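You operate a simulated robot arm through the tools that you are given. There is no shell and no other tool. Be economical: measure what you need, move in short steps, check, and stop when the job is done.

Carry out the task below with a simulated robot arm. There is one attempt and no reset: what you move stays moved.

TASK
Open the valves of feet 4 and 5, set the clamp pressure to 4 bar and clamp the panel.
Fine: valves and pressure before the clamp; watch those two feet grip; the other valves stay shut; leave other panels and controls.

Only the result counts: the job must be done as asked and must still hold three seconds after the hand-in. Knocking over, shifting, dropping, spilling or breaking anything else fails it.

THE ROBOT
A 6-joint arm with a two-finger parallel gripper, fixed in place. Base frame: the origin is at the foot of the arm, x ahead of it, y to its left, z up. Lengths are in mm, angles in degrees, forces in N, time in s.
With the tool pointing down near the work surface it reaches from about 160 to 480 mm from the base axis. Its first joint turns from -166.0 to 166.0 degrees. Payload 4.1 kg.
The TCP is the grasp point between the finger pads, 23 mm short of the fingertips. In the tool frame z runs along the fingers and y along their closing line. Largest opening 94 mm; finger width 38, thickness 10; the body of the gripper, 54 by 96 mm, starts 39 mm behind the TCP.
Orientation is that of the tool frame in the base frame, as a unit quaternion [w, x, y, z]. With the fingers straight down and closing along the base's y, the tool's x points along the base's -x, its y along +y and its z along -z.

THE INTERFACE
- The arm moves only by the tool step_arm. Its argument "increments" is text: rows parted by semicolons, each of 6 numbers parted by spaces: the shift along the base's x, y, z in units of 500 mm (1.0 is 500 mm), then the turn, a rotation vector about the base's x, y, z in units of 90 degrees (1.0 is 90 degrees). In form: dx dy dz wx wy wz; .... A call has 1 to 10 rows; each row is the pose to reach, as a shift and turn from the pose commanded when the call began. "hand" is the finger opening in mm, from 0 to 94, set as the call begins (left out, the last holds). A call with a number of a shift or a turn outside -1 to 1 is refused whole. Each row takes 0.2 s and may step no farther than 50 mm and 8.6 degrees from the row before; otherwise, or with a gripper value out of range, the whole call is refused. Where a pose cannot be reached the arm comes as near as it can. A force on the tool above 40 N (or 10 N above the force at the start of the call, whichever is more), or a blocked arm, ends the call early, and 0.2 s more pass. Each finger travels about 45 mm/s and halts on what it meets, pressing with about 38 N; the grip force reading is that of the motor and also rises with nothing between the fingers. The clock runs only during rows and for 0.2 s after the last one: add rows that repeat a pose to give the fingers time. The reply holds the time, the measured pose of the TCP, the force on the tool along the base axes, the opening and the grip force, in the units named above and with some noise, with the torque about the TCP (base axes, N m) and any sound that the robot's microphone picked up.
- Cameras (640 x 400 px; columns grow to the right, rows downward): "scene" is fixed at [406.2, -656.7, 1729.3]; the picture's right is [0.99, 0.17, 0.00], its down [0.13, -0.76, -0.64] and it looks along [-0.11, 0.63, -0.77] (base axes); focal length 268 px, centre (320, 200). "wrist" rides on the gripper at [86, 16, -75] in the tool frame; the picture's right is [-0.18, 0.98, 0.00], its down [-0.58, -0.11, -0.81] and it looks along [-0.79, -0.15, 0.59] (tool axes); focal length 243 px, centre (320, 200). There is no depth. A picture from a camera that has moved, and an enlarged one, comes with that camera's place and axes in the base frame and with its lens. The place of the scene camera against the robot may be out by one fixed shift of up to 12 mm in any direction.
- capture(camera): a new picture of that camera. No time passes.
- raise_lower(by): slides the trunk up (or, below 0, down) by that many mm; the arm rides with it, the base frame stays. It gives what a move gives, with no picture.
- inspect(camera, box): a new picture of the part [left, top, right, bottom] of that camera's present view, enlarged. No time passes.
- job_done(): hands the job in; it is judged then, once.

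Work in short steps. Places have to be worked out from the pictures, the camera data and where the tool is seen: move nearer, look again, correct. Check each grasp and each placing, and mend what went wrong. You have 120 turns and 76 pictures in all, those below and enlarged ones among them. Open the gripper and draw the arm clear of the work before you hand the job in, unless the task says otherwise; then end with one line.

The tools are called after ">>>" by a JSON object that holds its "fn" and its "kwargs". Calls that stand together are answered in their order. step_arm: Moves the arm, as the interface text tells. Its arguments: {"type":"object","properties":{"increments":{"type":"string"},"hand":{"type":"number"}},"required":["increments"]} The other tools are called the same way: raise_lower (by) slides the trunk up or down; capture (camera) takes a picture; inspect (camera, box) takes an enlarged picture of a part of a camera's view; job_done () hands the job in.

At the start:

```text
time_s: 0.0
eef_pos: [231.2, -187.9, 1409.9]
tcp_rot: [0.0, 0.0, 1.0, -0.001]
wrist_force: [-0.4, 0.5, 0.1]
ft_torque: [0.03, 0.02, 0.03]
opening: 93.9
grasp_force: 0.0
trunk travel left (down, up): [-536.0, 54.0]
```

scene: 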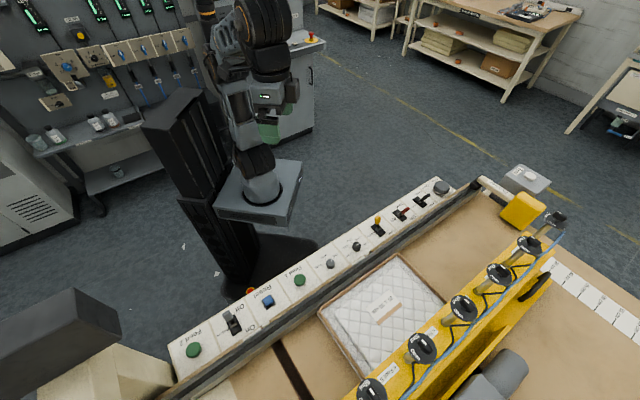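
wrist: 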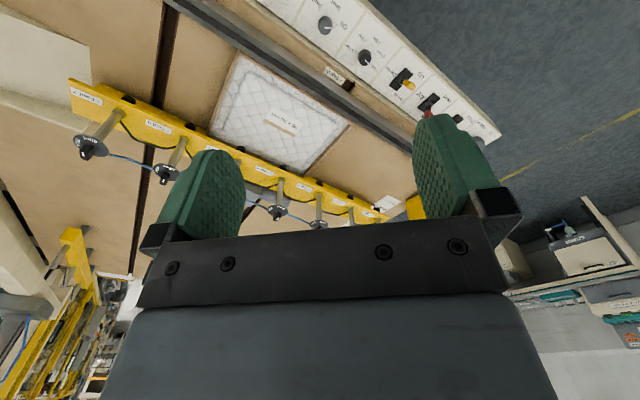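

The console strip and the foot valves on the yellow beam are visible but small; I enlarge them to read the labels.

>>> {"fn": "inspect", "kwargs": {"camera": "scene", "box": [160, 170, 480, 370]}}

>>> {"fn": "inspect", "kwargs": {"camera": "scene", "box": [340, 200, 640, 400]}}

>>> {"fn": "inspect", "kwargs": {"camera": "wrist", "box": [60, 0, 500, 250]}}

```text
2.00 times, centred on (320, 270) of scene
camera zoom: at [406.2, -656.7, 1729.3], right [0.99, 0.17, 0.0], down [0.13, -0.76, -0.64], along [-0.11, 0.63, -0.77], focal length 535 px, centre (320, 60)
```

zoom: 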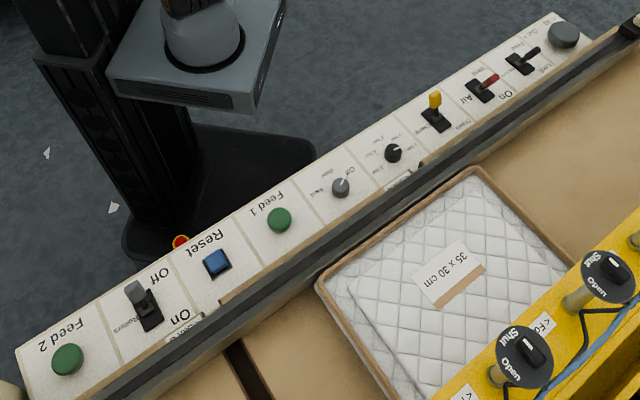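

```text
2.00 times, centred on (490, 300) of scene
camera zoom: at [406.2, -656.7, 1729.3], right [0.99, 0.17, 0.0], down [0.13, -0.76, -0.64], along [-0.11, 0.63, -0.77], focal length 535 px, centre (-20, 0)
```

zoom: 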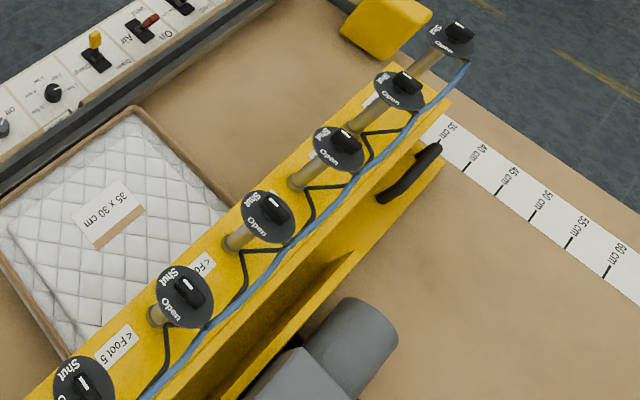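

```text
1.45 times, centred on (280, 125) of wrist
camera zoom: at [144.5, -170.8, 1483.6], right [0.18, 0.98, 0.0], down [0.58, -0.11, 0.81], along [0.79, -0.15, -0.59], focal length 353 px, centre (378, 309)
```

zoom: 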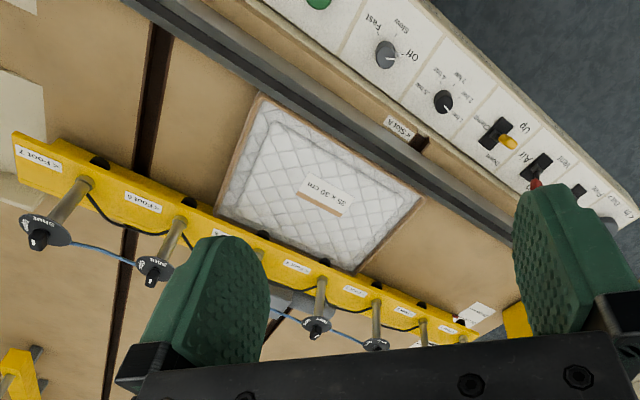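

Rough triangulation puts the console at z≈775 and the valve dials near z≈1095. I enlarge further to read the pressure scale and the foot labels.

>>> {"fn": "inspect", "kwargs": {"camera": "wrist", "box": [60, 70, 220, 190]}}

>>> {"fn": "inspect", "kwargs": {"camera": "wrist", "box": [240, 150, 400, 250]}}

>>> {"fn": "inspect", "kwargs": {"camera": "wrist", "box": [300, 0, 480, 120]}}

>>> {"fn": "inspect", "kwargs": {"camera": "scene", "box": [320, 170, 460, 260]}}

>>> {"fn": "inspect", "kwargs": {"camera": "scene", "box": [350, 280, 510, 400]}}

```text
3.33 times, centred on (140, 130) of wrist
camera zoom: at [144.5, -170.8, 1483.6], right [0.18, 0.98, 0.0], down [0.58, -0.11, 0.81], along [0.79, -0.15, -0.59], focal length 809 px, centre (920, 433)
```

zoom: 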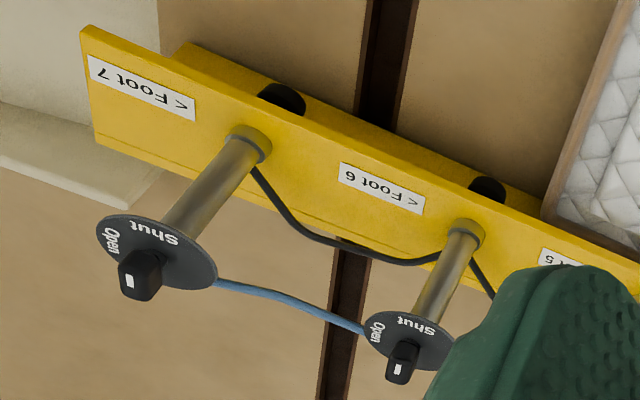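

```text
4.00 times, centred on (320, 200) of wrist
camera zoom: at [144.5, -170.8, 1483.6], right [0.18, 0.98, 0.0], down [0.58, -0.11, 0.81], along [0.79, -0.15, -0.59], focal length 970 px, centre (320, 200)
```

zoom: 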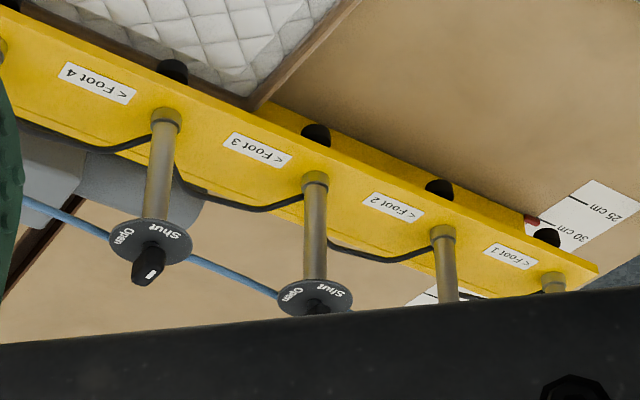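

```text
3.33 times, centred on (390, 60) of wrist
camera zoom: at [144.5, -170.8, 1483.6], right [0.18, 0.98, 0.0], down [0.58, -0.11, 0.81], along [0.79, -0.15, -0.59], focal length 809 px, centre (87, 667)
```

zoom: 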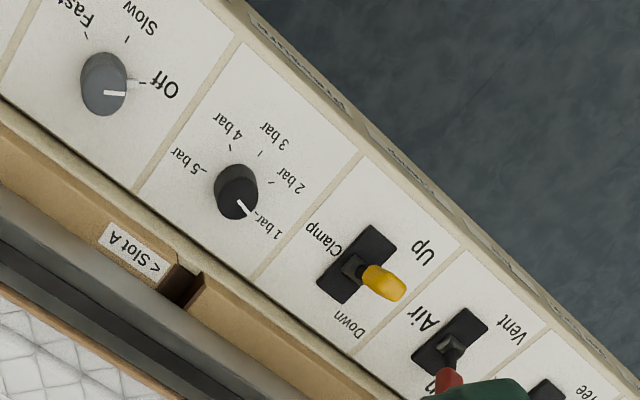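

```text
4.44 times, centred on (390, 215) of scene
camera zoom: at [406.2, -656.7, 1729.3], right [0.99, 0.17, 0.0], down [0.13, -0.76, -0.64], along [-0.11, 0.63, -0.77], focal length 1189 px, centre (9, 133)
```

zoom: 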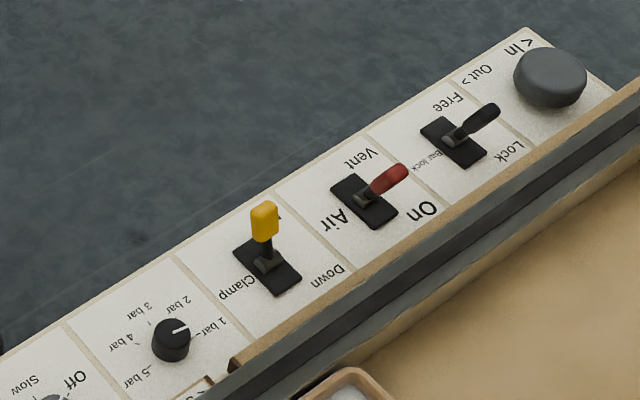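

```text
3.33 times, centred on (430, 340) of scene
camera zoom: at [406.2, -656.7, 1729.3], right [0.99, 0.17, 0.0], down [0.13, -0.76, -0.64], along [-0.11, 0.63, -0.77], focal length 892 px, centre (-47, -267)
```

zoom: 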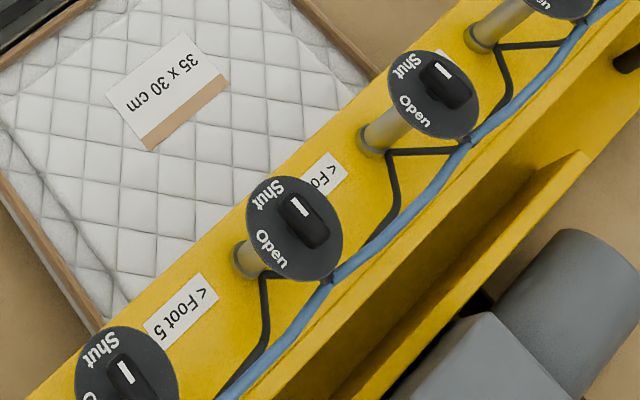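

The "<" marks point at the +y-side post, so foot 5 and foot 4 are the scene dials at about (422,348) and (464,308); posts are vertical and dial 4 is near (692,-399,1095). The knob sits at 1 bar, the clamp lever is Up, Air is On. I test the reach outward at this safe height.

>>> {"fn": "step_arm", "kwargs": {"increments": "0.083 -0.036 0 0 0 0;0.166 -0.072 0 0 0 0;0.249 -0.108 0 0 0 0;0.332 -0.144 0 0 0 0;0.415 -0.18 0 0 0 0;0.498 -0.216 0 0 0 0;0.581 -0.252 0 0 0 0;0.664 -0.288 0 0 0 0;0.75 -0.324 0 0 0 0"}}

```text
time_s: 2.0
eef_pos: [480.4, -279.8, 1334.5]
tcp_rot: [0.001, 0.0, 1.0, -0.001]
wrist_force: [-0.9, 0.5, 0.0]
ft_torque: [-0.03, 0.0, 0.02]
opening: 93.9
grasp_force: 0.0
out of reach, approached as far as the arm can: row 4, 5, 6, 7, 8, 9
trunk travel left (down, up): [-536.0, 54.0]
```

The limit here is R≈556 at z 1334; reach should grow nearer shoulder height. I go down over the free area in front of the beam to see what reach I get.

>>> {"fn": "step_arm", "kwargs": {"increments": "0 0 -0.08 0 0 0;0 0 -0.16 0 0 0;0 0 -0.24 0 0 0;0 0 -0.32 0 0 0;0 0 -0.32 0 0 0"}}

>>> {"fn": "capture", "kwargs": {"camera": "wrist"}}

>>> {"fn": "capture", "kwargs": {"camera": "scene"}}

```text
time_s: 3.2
eef_pos: [479.3, -287.9, 1179.5]
tcp_rot: [0.0, 0.0, 1.0, 0.0]
wrist_force: [0.0, -0.3, -0.2]
ft_torque: [-0.01, 0.0, 0.03]
opening: 93.9
grasp_force: 0.0
trunk travel left (down, up): [-536.0, 54.0]
```

```text
65 pictures are left
camera wrist: at [392.9, -271.3, 1253.8], right [0.18, 0.98, 0.0], down [0.58, -0.11, 0.81], along [0.79, -0.15, -0.59], focal length 243 px, centre (320, 200)
```

wrist: 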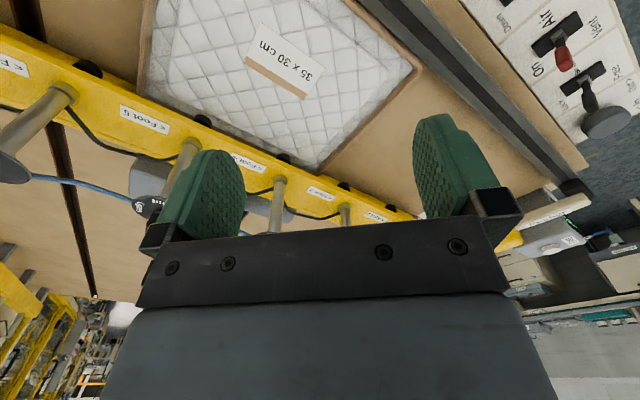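

```text
64 pictures are left
```

scene: 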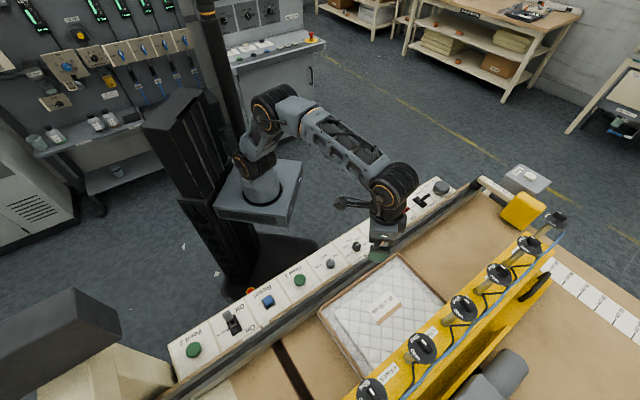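

Posts project where expected. I now test outward reach at z≈1180 (fingertips 1157, above the dials).

>>> {"fn": "step_arm", "kwargs": {"increments": "0.07 -0.037 0 0 0 0;0.14 -0.074 0 0 0 0;0.21 -0.111 0 0 0 0;0.28 -0.147 0 0 0 0;0.35 -0.185 0 0 0 0;0.35 -0.185 0 0 0 0"}}

>>> {"fn": "inspect", "kwargs": {"camera": "wrist", "box": [0, 0, 640, 400]}}

```text
time_s: 4.6
eef_pos: [577.4, -331.6, 1154.1]
tcp_rot: [0.0, 0.0, 1.0, 0.001]
wrist_force: [0.4, 0.3, -0.1]
ft_torque: [0.03, 0.0, 0.01]
opening: 94.0
grasp_force: 0.1
out of reach, approached as far as the arm can: row 3, 4, 5, 6
trunk travel left (down, up): [-536.0, 54.0]
```

```text
1.00 times, centred on (320, 200) of wrist (not enlarged: the box is as wide or as high as the picture)
camera zoom: at [489.0, -315.5, 1228.1], right [0.18, 0.98, 0.0], down [0.58, -0.11, 0.81], along [0.79, -0.15, -0.59], focal length 243 px, centre (320, 200)
```

zoom: 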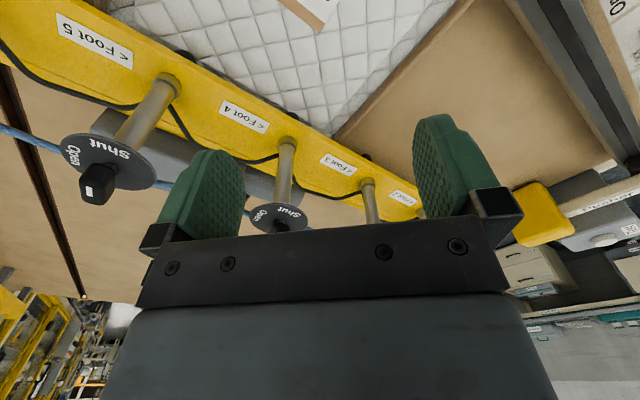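

Tool-down reach tops out around R≈666 here, while dials 4 and 5 sit at about (690,-397,1095) and (595,-501,1095), so I need an outward tilt. I raise the trunk, then turn the closing line toward azimuth 50° while drawing back a little.

>>> {"fn": "raise_lower", "kwargs": {"by": 54}}

>>> {"fn": "step_arm", "kwargs": {"increments": "-0.04 0 0 0 0 -0.0889;-0.08 0 0 0 0 -0.1778;-0.12 -0.02 0 0 0 -0.2667;-0.16 -0.04 0 0 0 -0.3556;-0.2 -0.06 0 0 0 -0.4444"}}

>>> {"fn": "step_arm", "kwargs": {"increments": "0 0 0 -0.057 -0.068 0;0 0 0 -0.114 -0.136 0;0 0 0 -0.171 -0.204 0;0 0 0 -0.228 -0.272 0;0 0 0 -0.257 -0.306 0"}}

>>> {"fn": "capture", "kwargs": {"camera": "wrist"}}

```text
time_s: 5.5
eef_pos: [575.0, -330.8, 1206.6]
tcp_rot: [0.0, 0.0, 1.0, 0.0]
wrist_force: [0.5, 0.3, -0.3]
ft_torque: [-0.02, -0.01, -0.02]
opening: 93.8
grasp_force: 0.1
trunk travel left (down, up): [-590.0, 0.0]
```

```text
time_s: 6.8
eef_pos: [475.6, -362.5, 1207.3]
tcp_rot: [0.001, 0.342, 0.94, 0.001]
wrist_force: [-0.7, -0.3, -0.2]
ft_torque: [0.03, 0.01, -0.01]
opening: 94.0
grasp_force: 0.1
trunk travel left (down, up): [-590.0, 0.0]
```

```text
time_s: 8.0
eef_pos: [475.4, -363.0, 1207.0]
tcp_rot: [0.29, 0.325, 0.894, -0.106]
wrist_force: [0.2, 0.3, -0.2]
ft_torque: [-0.01, 0.01, 0.04]
opening: 94.2
grasp_force: 0.1
trunk travel left (down, up): [-590.0, 0.0]
```

```text
62 pictures are left
camera wrist: at [398.7, -275.9, 1216.2], right [0.75, 0.66, 0.11], down [-0.07, -0.08, 0.99], along [0.66, -0.75, -0.01], focal length 243 px, centre (320, 200)
```

wrist: 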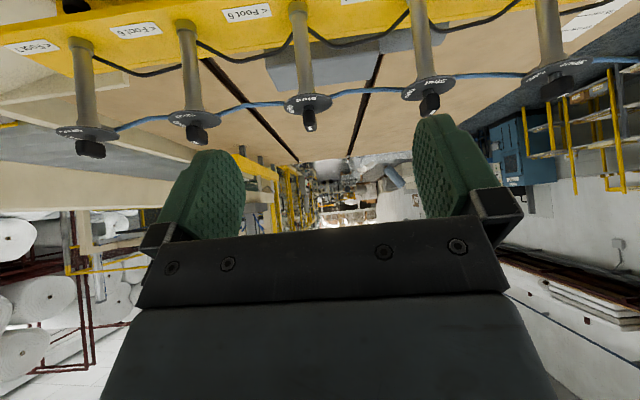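

Tilted view shows foot 5's dial centred; I enlarge it to measure the handle.

>>> {"fn": "inspect", "kwargs": {"camera": "wrist", "box": [260, 60, 460, 160]}}

```text
3.20 times, centred on (360, 110) of wrist
camera zoom: at [398.7, -275.9, 1216.2], right [0.75, 0.66, 0.11], down [-0.07, -0.08, 0.99], along [0.66, -0.75, -0.01], focal length 776 px, centre (192, 488)
```

zoom: 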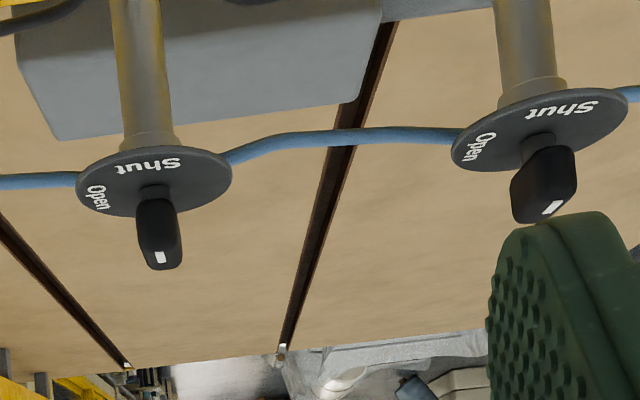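

Handle 5 is about 16 mm wide, roughly 34 long, spanning z≈1100–1130 and pointing along azimuth 137° (Shut). I move to a pose above it with the fingers at 45 mm.

>>> {"fn": "step_arm", "kwargs": {"increments": "0.06 -0.066 0 0 0 0;0.12 -0.133 0 0 0 0;0.18 -0.2 -0.01 0 0 0;0.232 -0.266 -0.024 0 0 0;0.232 -0.266 -0.024 0 0 0", "hand": 45}}

>>> {"fn": "capture", "kwargs": {"camera": "wrist"}}

>>> {"fn": "inspect", "kwargs": {"camera": "scene", "box": [340, 240, 520, 400]}}

```text
time_s: 9.2
eef_pos: [590.4, -493.1, 1197.2]
tcp_rot: [0.29, 0.326, 0.894, -0.105]
wrist_force: [0.0, 0.1, 0.4]
ft_torque: [-0.04, 0.02, 0.01]
opening: 45.0
grasp_force: 0.0
trunk travel left (down, up): [-590.0, 0.0]
```

```text
60 pictures are left
camera wrist: at [513.7, -407.9, 1206.7], right [0.75, 0.66, 0.11], down [-0.07, -0.08, 0.99], along [0.66, -0.75, -0.01], focal length 243 px, centre (320, 200)
```

wrist: 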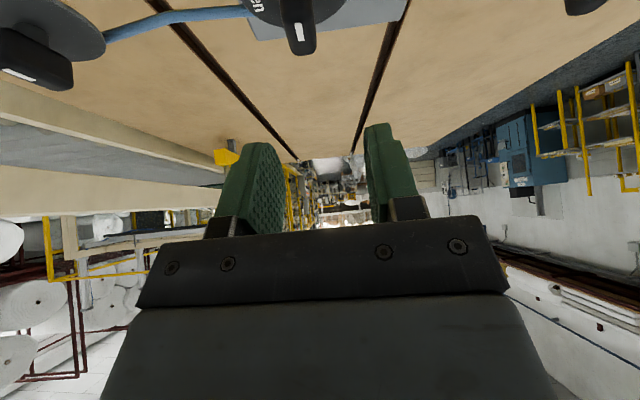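

```text
2.50 times, centred on (430, 320) of scene
camera zoom: at [406.2, -656.7, 1729.3], right [0.99, 0.17, 0.0], down [0.13, -0.76, -0.64], along [-0.11, 0.63, -0.77], focal length 669 px, centre (45, -100)
```

zoom: 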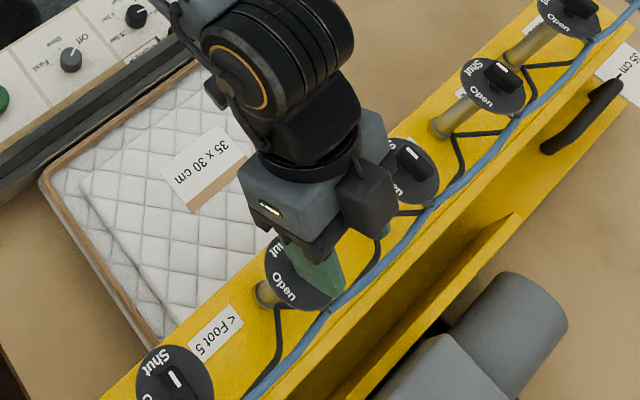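

Combining the views, handle 5's centre is about (586,-492) with its dial top at z≈1100. I lower to straddle it, stopping with the lowest finger corner a little above the dial.

>>> {"fn": "step_arm", "kwargs": {"increments": "-0.018 0.01 -0.04 0 0 0;-0.018 0.01 -0.08 0 0 0;-0.018 0.01 -0.116 0 0 0"}}

>>> {"fn": "capture", "kwargs": {"camera": "wrist"}}

>>> {"fn": "inspect", "kwargs": {"camera": "scene", "box": [360, 300, 480, 380]}}

```text
time_s: 9.9
eef_pos: [582.9, -488.0, 1136.7]
tcp_rot: [0.29, 0.325, 0.894, -0.105]
wrist_force: [0.2, -0.3, 0.7]
ft_torque: [0.0, 0.03, -0.02]
opening: 44.9
grasp_force: 0.1
trunk travel left (down, up): [-590.0, 0.0]
```

```text
58 pictures are left
camera wrist: at [506.1, -403.2, 1146.3], right [0.75, 0.66, 0.11], down [-0.07, -0.08, 0.99], along [0.66, -0.75, -0.01], focal length 243 px, centre (320, 200)
```

wrist: 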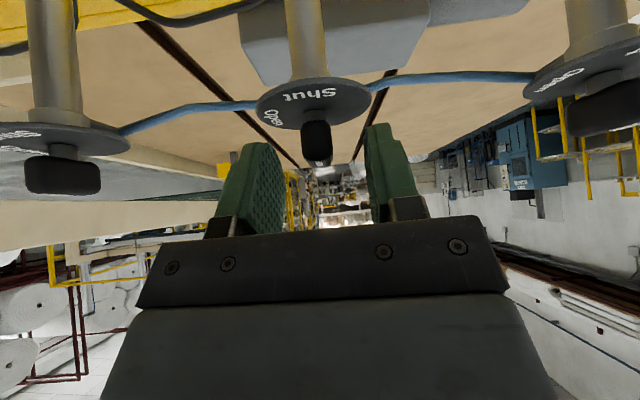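

```text
5.00 times, centred on (420, 340) of scene
camera zoom: at [406.2, -656.7, 1729.3], right [0.99, 0.17, 0.0], down [0.13, -0.76, -0.64], along [-0.11, 0.63, -0.77], focal length 1338 px, centre (-180, -500)
```

zoom: 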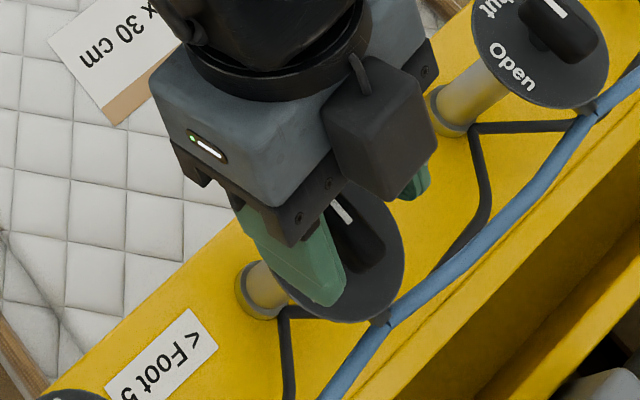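

The fingers straddle handle 5 cleanly. I narrow to 30 mm and roll about the tool axis counter-clockwise (seen from above) by 40°, rising 5 mm and shifting slightly inward for clearance.

>>> {"fn": "step_arm", "kwargs": {"increments": "-0.007 0.006 0.01 0 0 0;-0.015 0.013 0.01 0 0 0;-0.015 0.013 0.01 -0.039 0.0328 0.0728;-0.015 0.013 0.01 -0.078 0.0656 0.1456;-0.015 0.013 0.01 -0.117 0.0984 0.2184;-0.015 0.013 0.01 -0.156 0.1312 0.2912;-0.015 0.013 0.01 -0.195 0.164 0.364", "hand": 30}}

>>> {"fn": "capture", "kwargs": {"camera": "wrist"}}

>>> {"fn": "inspect", "kwargs": {"camera": "scene", "box": [360, 300, 480, 380]}}

```text
time_s: 11.6
eef_pos: [575.5, -483.7, 1143.3]
tcp_rot: [0.238, -0.002, 0.952, -0.194]
wrist_force: [-0.5, 1.0, -0.6]
ft_torque: [0.02, 0.0, 0.05]
opening: 30.0
grasp_force: 0.1
trunk travel left (down, up): [-590.0, 0.0]
```

```text
56 pictures are left
camera wrist: at [466.1, -448.7, 1157.8], right [0.25, 0.93, -0.28], down [0.14, 0.25, 0.96], along [0.96, -0.28, -0.07], focal length 243 px, centre (320, 200)
```

wrist: 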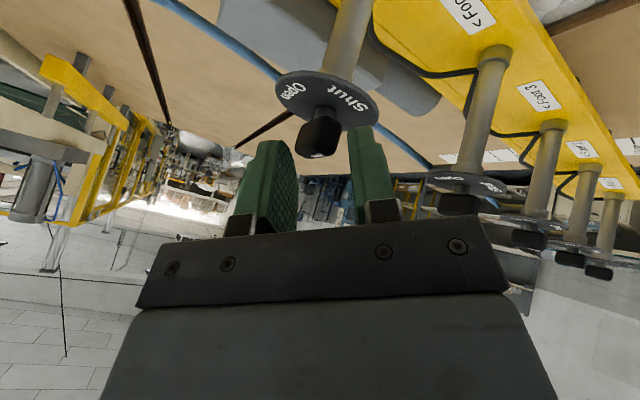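

```text
5.00 times, centred on (420, 340) of scene
camera zoom: at [406.2, -656.7, 1729.3], right [0.99, 0.17, 0.0], down [0.13, -0.76, -0.64], along [-0.11, 0.63, -0.77], focal length 1338 px, centre (-180, -500)
```

zoom: 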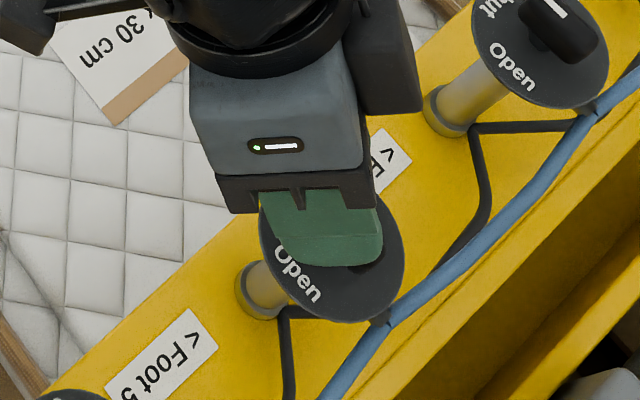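

I look closer to see whether the handle followed.

>>> {"fn": "inspect", "kwargs": {"camera": "wrist", "box": [230, 50, 430, 240]}}

```text
2.11 times, centred on (330, 145) of wrist
camera zoom: at [466.1, -448.7, 1157.8], right [0.25, 0.93, -0.28], down [0.14, 0.25, 0.96], along [0.96, -0.28, -0.07], focal length 511 px, centre (299, 316)
```

zoom: 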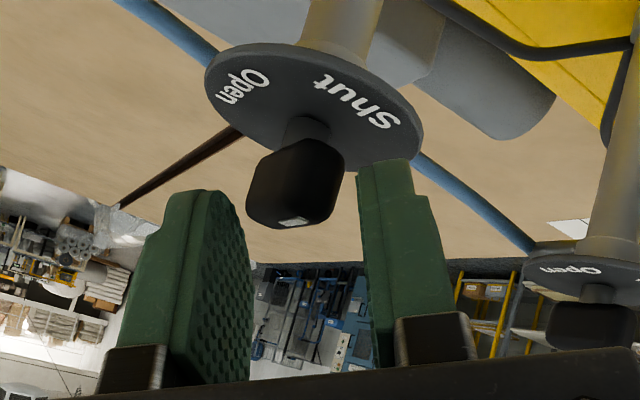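

No contact force yet; I continue the roll another 40°.

>>> {"fn": "step_arm", "kwargs": {"increments": "0 0 0 -0.039 0.0328 0.0728;0 0 0 -0.078 0.0656 0.1456;0 0 0 -0.117 0.0984 0.2184;0 0 0 -0.156 0.1312 0.2912;0 0 0 -0.195 0.164 0.364"}}

>>> {"fn": "capture", "kwargs": {"camera": "wrist"}}

>>> {"fn": "inspect", "kwargs": {"camera": "scene", "box": [360, 300, 480, 380]}}

```text
time_s: 12.8
eef_pos: [575.4, -484.6, 1141.0]
tcp_rot: [0.157, -0.33, 0.895, -0.257]
wrist_force: [-0.5, 0.7, -0.2]
ft_torque: [-0.02, -0.01, 0.0]
opening: 30.0
grasp_force: 0.0
trunk travel left (down, up): [-590.0, 0.0]
```

```text
53 pictures are left
camera wrist: at [470.4, -504.5, 1184.5], right [-0.36, 0.76, -0.53], down [0.12, 0.61, 0.79], along [0.92, 0.22, -0.31], focal length 243 px, centre (320, 200)
```

wrist: 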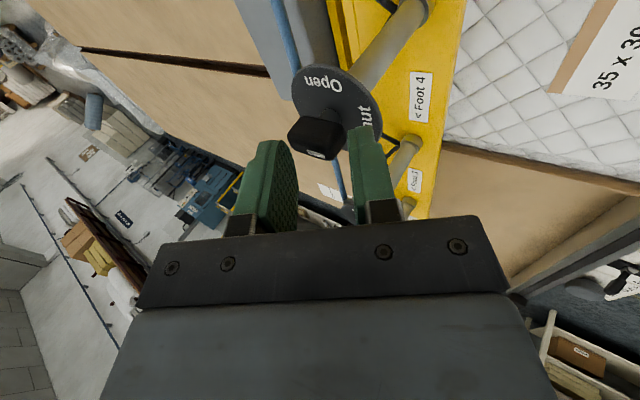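

```text
5.00 times, centred on (420, 340) of scene
camera zoom: at [406.2, -656.7, 1729.3], right [0.99, 0.17, 0.0], down [0.13, -0.76, -0.64], along [-0.11, 0.63, -0.77], focal length 1338 px, centre (-180, -500)
```

zoom: 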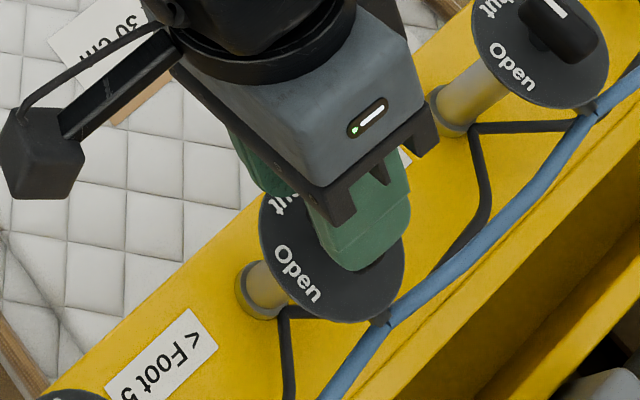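

>>> {"fn": "inspect", "kwargs": {"camera": "wrist", "box": [240, 40, 440, 240]}}

```text
2.00 times, centred on (340, 140) of wrist
camera zoom: at [470.4, -504.5, 1184.5], right [-0.36, 0.76, -0.53], down [0.12, 0.61, 0.79], along [0.92, 0.22, -0.31], focal length 485 px, centre (280, 320)
```

zoom: 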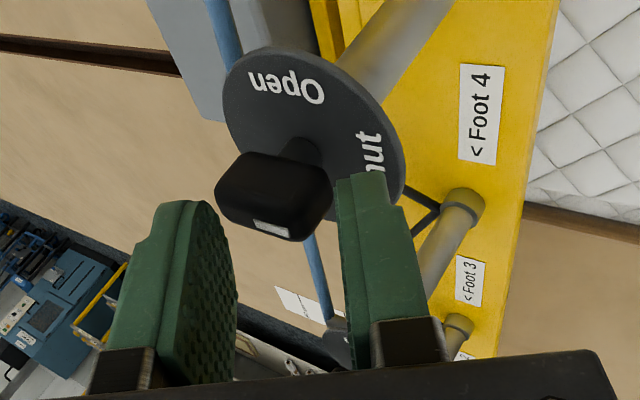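

The handle sits just below the fingertips, untouched and still at Shut: I was too high. I back up, undo the roll and reduce the tilt to 25° so the tips can go deeper.

>>> {"fn": "step_arm", "kwargs": {"increments": "0 0 0.04 0 0 0;0 0 0.08 0 0 0;0 0 0.08 0.039 -0.0328 -0.0728;0 0 0.08 0.078 -0.0656 -0.1456;0 0 0.08 0.117 -0.0984 -0.2184;0 0 0.08 0.156 -0.1312 -0.2912;0 0 0.08 0.195 -0.164 -0.364;0 0 0.08 0.234 -0.1968 -0.4368;0 0 0.08 0.273 -0.2296 -0.5096"}}

>>> {"fn": "step_arm", "kwargs": {"increments": "0 0 0 0.039 -0.0328 -0.0728;0 0 0 0.117 -0.0984 -0.2184"}}

```text
time_s: 14.8
eef_pos: [575.3, -481.7, 1182.2]
tcp_rot: [0.263, 0.133, 0.942, -0.16]
wrist_force: [0.3, 0.0, -0.6]
ft_torque: [0.02, -0.02, -0.02]
opening: 30.0
grasp_force: 0.0
trunk travel left (down, up): [-590.0, 0.0]
```

```text
refused: row 2 steps farther than a row can; nothing moved
```

The roll still has 24° left to undo; I finish it in proper steps.

>>> {"fn": "step_arm", "kwargs": {"increments": "0 0 0 0.039 -0.0328 -0.0728;0 0 0 0.078 -0.0656 -0.1456;0 0 0 0.117 -0.0984 -0.2184"}}

>>> {"fn": "step_arm", "kwargs": {"increments": "0.005 -0.008 0 0.0357 0.0425 0;0.01 -0.017 0 0.0714 0.0851 0"}}

```text
time_s: 15.6
eef_pos: [575.9, -482.9, 1183.4]
tcp_rot: [0.29, 0.326, 0.894, -0.105]
wrist_force: [-0.2, 0.3, -0.1]
ft_torque: [0.02, -0.01, 0.0]
opening: 30.0
grasp_force: 0.0
trunk travel left (down, up): [-590.0, 0.0]
```

```text
time_s: 16.1
eef_pos: [571.4, -484.1, 1179.9]
tcp_rot: [0.21, 0.333, 0.916, -0.077]
wrist_force: [-0.5, 0.6, 0.2]
ft_torque: [-0.04, -0.02, -0.01]
opening: 30.3
grasp_force: 0.0
out of reach, approached as far as the arm can: row 2
trunk travel left (down, up): [-590.0, 0.0]
```

Now I descend to the corrected target with the tilt at 25°.

>>> {"fn": "step_arm", "kwargs": {"increments": "0.006 -0.004 -0.04 0 0 0;0.018 -0.013 -0.08 0 0 0;0.018 -0.013 -0.094 0 0 0", "hand": 36}}

>>> {"fn": "inspect", "kwargs": {"camera": "wrist", "box": [200, 40, 440, 240]}}

```text
time_s: 16.9
eef_pos: [582.6, -492.3, 1133.3]
tcp_rot: [0.212, 0.333, 0.916, -0.077]
wrist_force: [0.2, 0.4, 0.4]
ft_torque: [0.0, 0.0, 0.01]
opening: 36.1
grasp_force: 0.1
trunk travel left (down, up): [-590.0, 0.0]
```

```text
2.00 times, centred on (320, 140) of wrist
camera zoom: at [506.8, -408.1, 1162.3], right [0.76, 0.65, 0.08], down [0.06, -0.19, 0.98], along [0.65, -0.74, -0.18], focal length 485 px, centre (320, 320)
```

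zoom: 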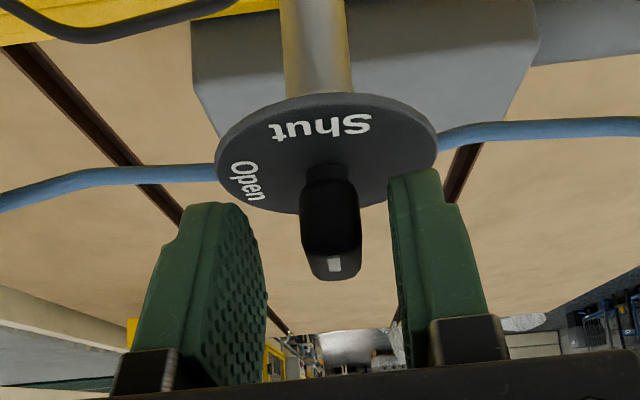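

The handle is now well between the fingers. I narrow to 21 mm and roll 40° about the tool axis, watching forces.

>>> {"fn": "step_arm", "kwargs": {"increments": "0 0 0 0 0 0;0 0 0 -0.03 0.0251 0.08;0 0 0 -0.06 0.0502 0.16;0 0 0 -0.09 0.0753 0.24;0 0 0 -0.12 0.1 0.32;0 0 0 -0.15 0.1255 0.4", "hand": 21}}

>>> {"fn": "inspect", "kwargs": {"camera": "wrist", "box": [200, 40, 440, 240]}}

```text
time_s: 18.4
eef_pos: [581.4, -491.9, 1132.4]
tcp_rot: [0.171, -0.003, 0.974, -0.145]
wrist_force: [0.0, -0.9, -1.1]
ft_torque: [-0.01, -0.03, 0.01]
opening: 21.4
grasp_force: 0.4
trunk travel left (down, up): [-590.0, 0.0]
```

```text
2.00 times, centred on (320, 140) of wrist
camera zoom: at [475.5, -459.5, 1166.1], right [0.22, 0.95, -0.22], down [0.27, 0.15, 0.95], along [0.94, -0.27, -0.22], focal length 485 px, centre (320, 320)
```

zoom: 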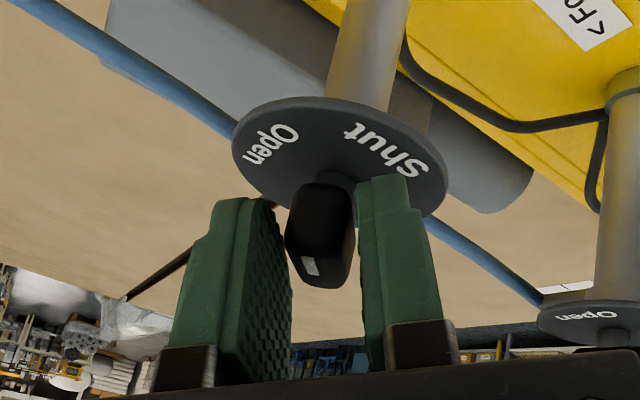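

The handle is following with almost no force. I continue another 48°.

>>> {"fn": "step_arm", "kwargs": {"increments": "0 0 0 -0.03 0.0251 0.08;0 0 0 -0.06 0.0502 0.16;0 0 0 -0.09 0.0753 0.24;0 0 0 -0.12 0.1 0.32;0 0 0 -0.15 0.1255 0.4;0 0 0 -0.18 0.15 0.48"}}

>>> {"fn": "inspect", "kwargs": {"camera": "wrist", "box": [200, 40, 440, 240]}}

```text
time_s: 19.8
eef_pos: [581.7, -494.7, 1133.4]
tcp_rot: [0.1, -0.398, 0.889, -0.205]
wrist_force: [5.9, -10.0, 8.3]
ft_torque: [-0.05, -0.25, -0.31]
opening: 26.5
grasp_force: 6.3
trunk travel left (down, up): [-590.0, 0.0]
```

```text
2.00 times, centred on (320, 140) of wrist
camera zoom: at [487.8, -526.8, 1191.7], right [-0.53, 0.73, -0.43], down [0.18, 0.6, 0.78], along [0.83, 0.34, -0.45], focal length 485 px, centre (320, 320)
```

zoom: 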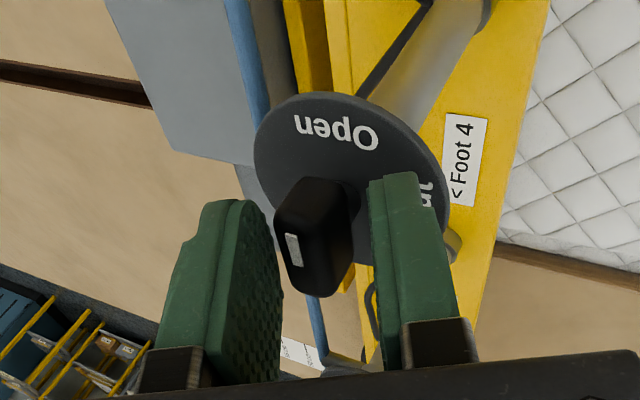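

The handle looks to be at or near Open, with contact force rising. I open the fingers and lift clear to look.

>>> {"fn": "step_arm", "kwargs": {"increments": "0 0 0 0 0 0;0 0 0 0 0 0;0 0 0.06 0 0 0;-0.02 0.02 0.12 0 0 0;-0.1 0.08 0.14 0 0 0;-0.18 0.14 0.14 0 0 0", "hand": 45}}

>>> {"fn": "inspect", "kwargs": {"camera": "scene", "box": [360, 280, 500, 380]}}

>>> {"fn": "capture", "kwargs": {"camera": "wrist"}}

```text
refused: row 5 steps farther than a row can; nothing moved
```

```text
4.00 times, centred on (430, 330) of scene
camera zoom: at [406.2, -656.7, 1729.3], right [0.99, 0.17, 0.0], down [0.13, -0.76, -0.64], along [-0.11, 0.63, -0.77], focal length 1070 px, centre (-120, -320)
```

zoom: 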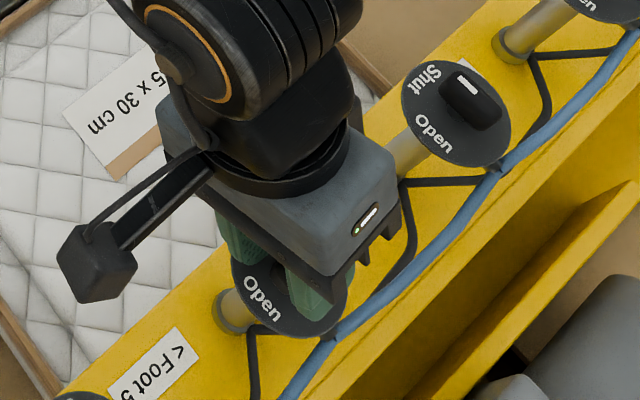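

```text
46 pictures are left
camera wrist: at [487.8, -526.8, 1191.7], right [-0.53, 0.73, -0.43], down [0.18, 0.6, 0.78], along [0.83, 0.34, -0.45], focal length 243 px, centre (320, 200)
```

wrist: 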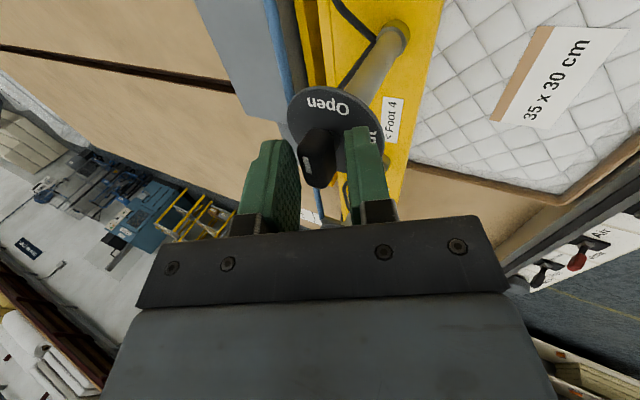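

One row was too long; I repeat the retreat with shorter steps. I will look after this.

>>> {"fn": "step_arm", "kwargs": {"increments": "0 0 0 0 0 0;0 0 0 0 0 0;0 0 0.06 0 0 0;-0.02 0.02 0.12 0 0 0;-0.08 0.07 0.13 0 0 0;-0.14 0.12 0.13 0 0 0;-0.2 0.17 0.13 0 0 0", "hand": 45}}

>>> {"fn": "inspect", "kwargs": {"camera": "scene", "box": [360, 280, 500, 380]}}

```text
time_s: 21.4
eef_pos: [482.3, -406.2, 1197.3]
tcp_rot: [0.099, -0.398, 0.889, -0.203]
wrist_force: [-0.8, -0.1, 0.2]
ft_torque: [0.0, -0.01, 0.05]
opening: 45.1
grasp_force: 0.1
out of reach, approached as far as the arm can: row 3
trunk travel left (down, up): [-590.0, 0.0]
```

```text
4.00 times, centred on (430, 330) of scene
camera zoom: at [406.2, -656.7, 1729.3], right [0.99, 0.17, 0.0], down [0.13, -0.76, -0.64], along [-0.11, 0.63, -0.77], focal length 1070 px, centre (-120, -320)
```

zoom: 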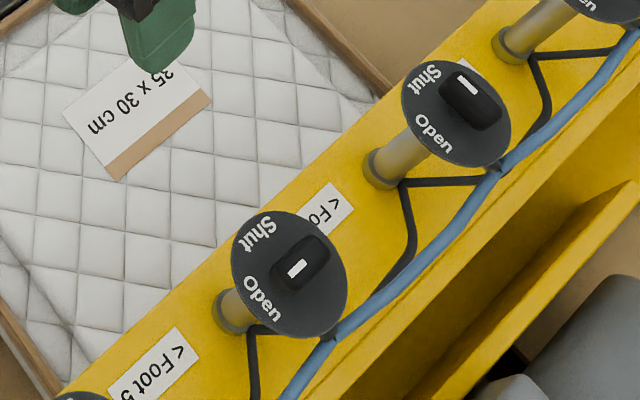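

Foot 5 now points at Open. I undo the roll and reorient for foot 4 (centre about (687,-396)): azimuth −33°, tilt 30°.

>>> {"fn": "step_arm", "kwargs": {"increments": "0 0 0 0.0318 -0.0266 -0.085;0 0 0 0.0637 -0.0533 -0.17;0 0 0 0.0955 -0.0799 -0.255;0 0 0 0.1273 -0.1065 -0.34;0 0 0 0.1591 -0.1332 -0.425;0 0 0 0.191 -0.1598 -0.51;0 0 0 0.2228 -0.1864 -0.595;0 0 0 0.2546 -0.213 -0.68;0 0 0 0.2865 -0.2397 -0.765;0 0 0 0.3183 -0.2663 -0.85"}}

>>> {"fn": "step_arm", "kwargs": {"increments": "0.05 0.01 0 -0.0242 -0.0373 0.0778;0.1 0.02 0 -0.0242 -0.0373 0.0778"}}

>>> {"fn": "step_arm", "kwargs": {"increments": "0 0 0 0.036 -0.022 -0.075"}}

>>> {"fn": "capture", "kwargs": {"camera": "wrist"}}

```text
time_s: 23.6
eef_pos: [481.2, -406.9, 1197.4]
tcp_rot: [0.21, 0.31, 0.924, -0.082]
wrist_force: [0.3, 0.2, -0.1]
ft_torque: [0.01, -0.02, -0.01]
opening: 45.2
grasp_force: 0.1
trunk travel left (down, up): [-590.0, 0.0]
```

```text
time_s: 24.1
eef_pos: [533.7, -394.0, 1198.5]
tcp_rot: [0.247, 0.25, 0.933, -0.078]
wrist_force: [-0.7, 0.7, 0.3]
ft_torque: [-0.02, 0.0, 0.01]
opening: 44.8
grasp_force: 0.1
trunk travel left (down, up): [-590.0, 0.0]
```

```text
time_s: 24.6
eef_pos: [532.1, -395.1, 1196.2]
tcp_rot: [0.251, 0.313, 0.914, -0.062]
wrist_force: [0.0, 0.4, 0.7]
ft_torque: [0.04, 0.0, 0.03]
opening: 45.1
grasp_force: 0.0
trunk travel left (down, up): [-590.0, 0.0]
```

```text
44 pictures are left
camera wrist: at [451.7, -316.0, 1220.1], right [0.72, 0.68, 0.13], down [-0.01, -0.18, 0.98], along [0.7, -0.71, -0.13], focal length 243 px, centre (320, 200)
```

wrist: 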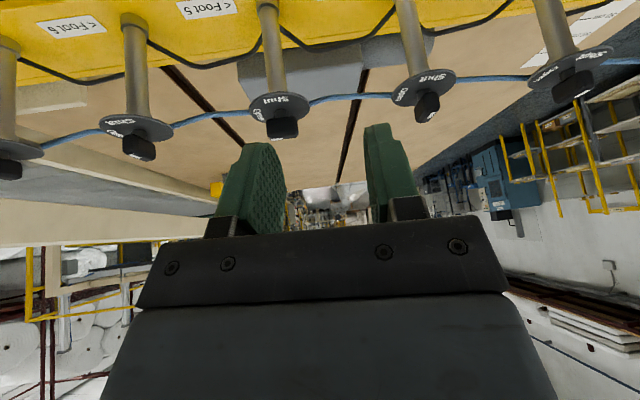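

Both dials agree with C4≈(685,-398). I approach in two stages at z≈1162 to check the reach.

>>> {"fn": "step_arm", "kwargs": {"increments": "0.08 0.004 -0.03 0 0 0;0.16 0.005 -0.06 0 0 0;0.23 0.005 -0.064 0 0 0"}}

>>> {"fn": "step_arm", "kwargs": {"increments": "0.03 -0.001 0 0 0 0;0.056 -0.002 0 0 0 0"}}

>>> {"fn": "inspect", "kwargs": {"camera": "wrist", "box": [200, 0, 460, 240]}}

```text
time_s: 25.4
eef_pos: [648.5, -393.1, 1164.9]
tcp_rot: [0.25, 0.314, 0.914, -0.063]
wrist_force: [0.4, -0.1, 0.1]
ft_torque: [0.01, 0.01, 0.0]
opening: 45.1
grasp_force: 0.0
trunk travel left (down, up): [-590.0, 0.0]
```

```text
time_s: 25.9
eef_pos: [663.4, -391.6, 1162.7]
tcp_rot: [0.249, 0.312, 0.915, -0.062]
wrist_force: [-0.4, 0.3, 0.2]
ft_torque: [-0.01, 0.04, -0.02]
opening: 44.9
grasp_force: 0.2
out of reach, approached as far as the arm can: row 2
trunk travel left (down, up): [-590.0, 0.0]
```

```text
1.67 times, centred on (330, 120) of wrist
camera zoom: at [583.4, -311.9, 1185.8], right [0.72, 0.68, 0.13], down [-0.01, -0.18, 0.98], along [0.7, -0.71, -0.13], focal length 404 px, centre (303, 333)
```

zoom: 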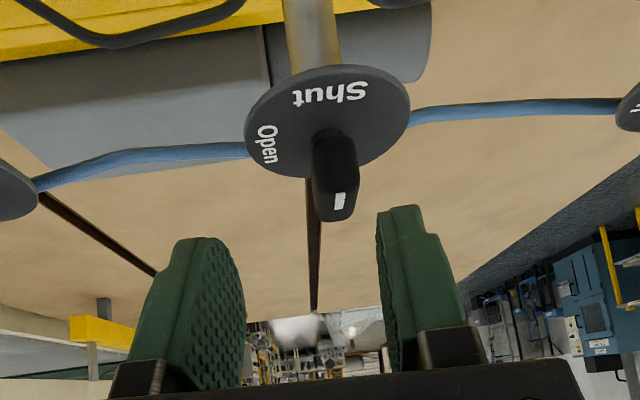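

I am ~13 mm short at this tilt, so I add 6° of tilt and descend onto handle 4.

>>> {"fn": "step_arm", "kwargs": {"increments": "0 0 0 -0.036 -0.0561 0;0.016 0.006 -0.03 -0.036 -0.0561 0;0.022 0.008 -0.057 -0.036 -0.0561 0;0.022 0.008 -0.057 -0.036 -0.0561 0"}}

>>> {"fn": "inspect", "kwargs": {"camera": "wrist", "box": [200, 40, 440, 240]}}

```text
time_s: 26.9
eef_pos: [673.9, -386.0, 1135.7]
tcp_rot: [0.3, 0.309, 0.899, -0.075]
wrist_force: [-0.1, 0.3, 0.2]
ft_torque: [0.01, 0.01, 0.01]
opening: 45.0
grasp_force: 0.0
trunk travel left (down, up): [-590.0, 0.0]
```

```text
2.00 times, centred on (320, 140) of wrist
camera zoom: at [591.8, -305.9, 1145.2], right [0.7, 0.69, 0.16], down [-0.1, -0.13, 0.99], along [0.7, -0.71, -0.02], focal length 485 px, centre (320, 320)
```

zoom: 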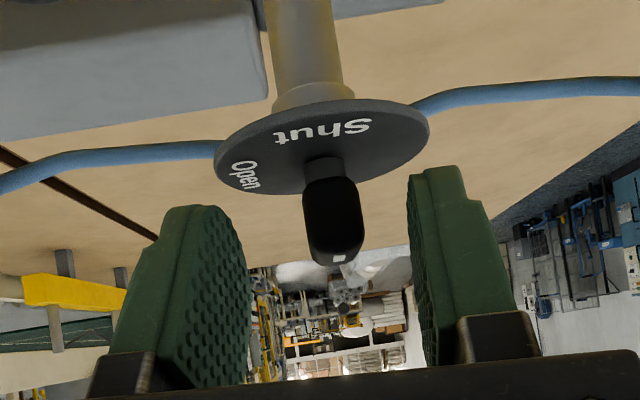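

Handle 4 is centred between the fingers. I narrow to 21 mm, lower 3 mm and roll 40°.

>>> {"fn": "step_arm", "kwargs": {"increments": "0 0 -0.006 0 0 0;0 0 -0.006 0 0 0;0 0 -0.006 -0.0438 0.0285 0.0717;0 0 -0.006 -0.0876 0.057 0.1434;0 0 -0.006 -0.1314 0.0855 0.2151;0 0 -0.006 -0.1752 0.114 0.2868;0 0 -0.006 -0.219 0.1425 0.3585", "hand": 21}}

>>> {"fn": "inspect", "kwargs": {"camera": "wrist", "box": [200, 40, 440, 240]}}

```text
time_s: 28.6
eef_pos: [673.7, -388.3, 1132.4]
tcp_rot: [0.255, -0.017, 0.951, -0.173]
wrist_force: [-0.5, -4.7, 0.6]
ft_torque: [-0.03, -0.07, -0.08]
opening: 22.9
grasp_force: 2.0
trunk travel left (down, up): [-590.0, 0.0]
```

```text
2.00 times, centred on (320, 140) of wrist
camera zoom: at [562.2, -359.9, 1145.3], right [0.21, 0.95, -0.24], down [0.1, 0.23, 0.97], along [0.97, -0.23, -0.05], focal length 485 px, centre (320, 320)
```

zoom: 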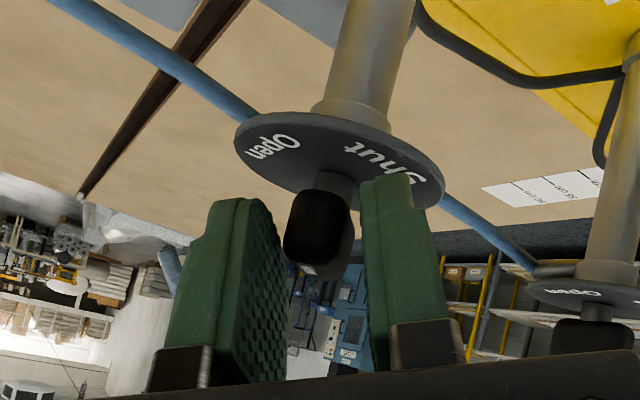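

It follows. I continue the roll another 48°.

>>> {"fn": "step_arm", "kwargs": {"increments": "0 0 0 -0.0438 0.0285 0.0717;0 0 0 -0.0876 0.057 0.1434;0 0 0 -0.1314 0.0855 0.2151;0 0 0 -0.1752 0.114 0.2868;0 0 0 -0.219 0.1425 0.3585;0 0 0 -0.263 0.171 0.43"}}

>>> {"fn": "inspect", "kwargs": {"camera": "wrist", "box": [200, 40, 440, 240]}}

```text
time_s: 29.9
eef_pos: [675.4, -389.0, 1134.1]
tcp_rot: [0.164, -0.401, 0.861, -0.265]
wrist_force: [12.0, -16.8, 16.6]
ft_torque: [-0.29, -0.53, -0.75]
opening: 32.9
grasp_force: 12.9
trunk travel left (down, up): [-590.0, 0.0]
```

```text
2.00 times, centred on (320, 140) of wrist
camera zoom: at [574.3, -423.2, 1178.4], right [-0.48, 0.67, -0.57], down [0.03, 0.66, 0.75], along [0.88, 0.35, -0.33], focal length 485 px, centre (320, 320)
```

zoom: 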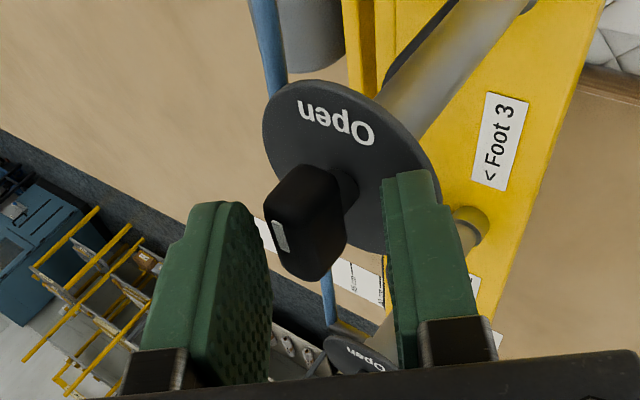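

The handle appears to be at its Open stop. I open and withdraw along the tool axis, then look.

>>> {"fn": "step_arm", "kwargs": {"increments": "0 0 0 0 0 0;0 0 0 0 0 0;0 0 0 0 0 0;-0.03 0.019 0.048 0 0 0;-0.06 0.038 0.096 0 0 0;-0.14 0.07 0.12 0 0 0;-0.22 0.1 0.12 0 0 0;-0.3 0.13 0.12 0 0 0;-0.38 0.15 0.12 0 0 0", "hand": 55}}

>>> {"fn": "inspect", "kwargs": {"camera": "scene", "box": [360, 240, 560, 380]}}

```text
time_s: 31.9
eef_pos: [482.0, -307.9, 1191.9]
tcp_rot: [0.163, -0.401, 0.862, -0.264]
wrist_force: [-0.7, -0.1, -0.2]
ft_torque: [-0.03, 0.0, -0.01]
opening: 55.0
grasp_force: 0.1
trunk travel left (down, up): [-590.0, 0.0]
```

```text
2.86 times, centred on (460, 310) of scene
camera zoom: at [406.2, -656.7, 1729.3], right [0.99, 0.17, 0.0], down [0.13, -0.76, -0.64], along [-0.11, 0.63, -0.77], focal length 764 px, centre (-80, -114)
```

zoom: 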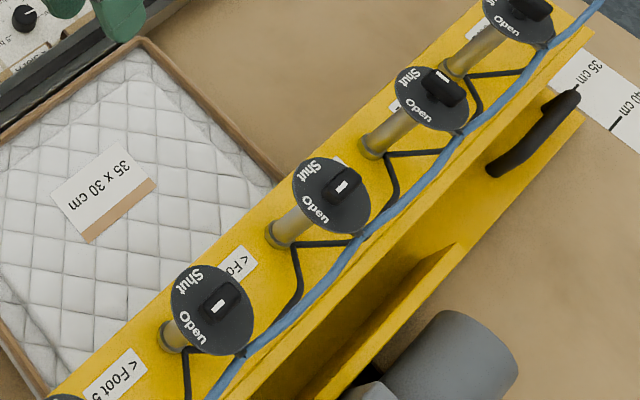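

Both valves 4 and 5 point to Open and the others to Shut. Next, the pressure knob near (447,-110,815): I return to tool-down and move toward the console.

>>> {"fn": "step_arm", "kwargs": {"increments": "-0.03 0.045 -0.03 0.044 0.067 0;-0.07 0.09 -0.08 0.088 0.134 0;-0.11 0.135 -0.14 0.132 0.201 0;-0.15 0.18 -0.2 0.176 0.268 0;-0.19 0.225 -0.26 0.22 0.335 0;-0.23 0.27 -0.32 0.22 0.335 0;-0.264 0.316 -0.38 0.22 0.335 0"}}

>>> {"fn": "capture", "kwargs": {"camera": "wrist"}}

```text
time_s: 33.5
eef_pos: [353.4, -152.4, 1000.7]
tcp_rot: [0.0, -0.421, 0.907, 0.001]
wrist_force: [-0.1, 0.1, 0.4]
ft_torque: [-0.01, 0.01, 0.03]
opening: 55.0
grasp_force: 0.0
trunk travel left (down, up): [-590.0, 0.0]
```

```text
38 pictures are left
camera wrist: at [285.7, -208.1, 1075.7], right [-0.63, 0.77, 0.0], down [0.46, 0.37, 0.81], along [0.62, 0.51, -0.59], focal length 243 px, centre (320, 200)
```

wrist: 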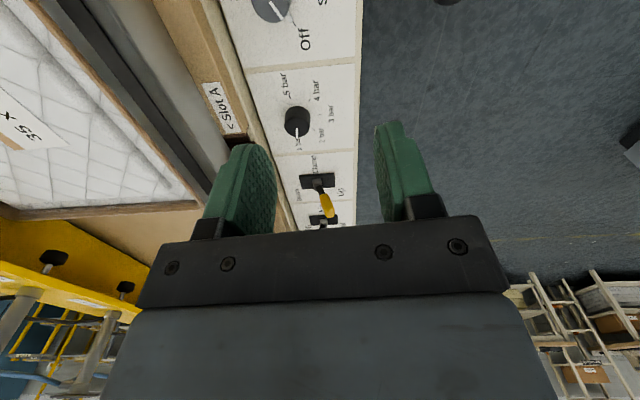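

The knob is confirmed near (447,-111). I enlarge to read the scale angles.

>>> {"fn": "inspect", "kwargs": {"camera": "wrist", "box": [240, 60, 360, 230]}}

```text
2.35 times, centred on (300, 145) of wrist
camera zoom: at [285.7, -208.1, 1075.7], right [-0.63, 0.77, 0.0], down [0.46, 0.37, 0.81], along [0.62, 0.51, -0.59], focal length 571 px, centre (367, 329)
```

zoom: 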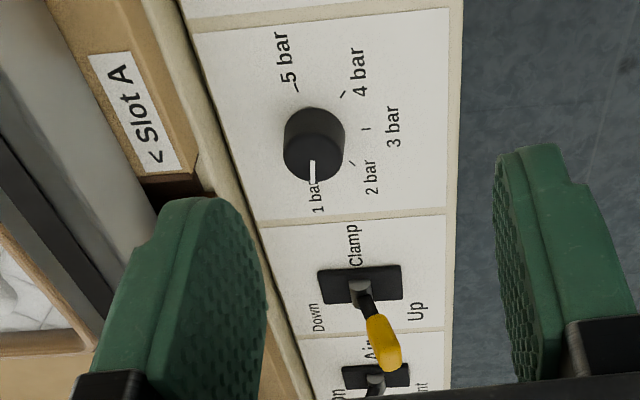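

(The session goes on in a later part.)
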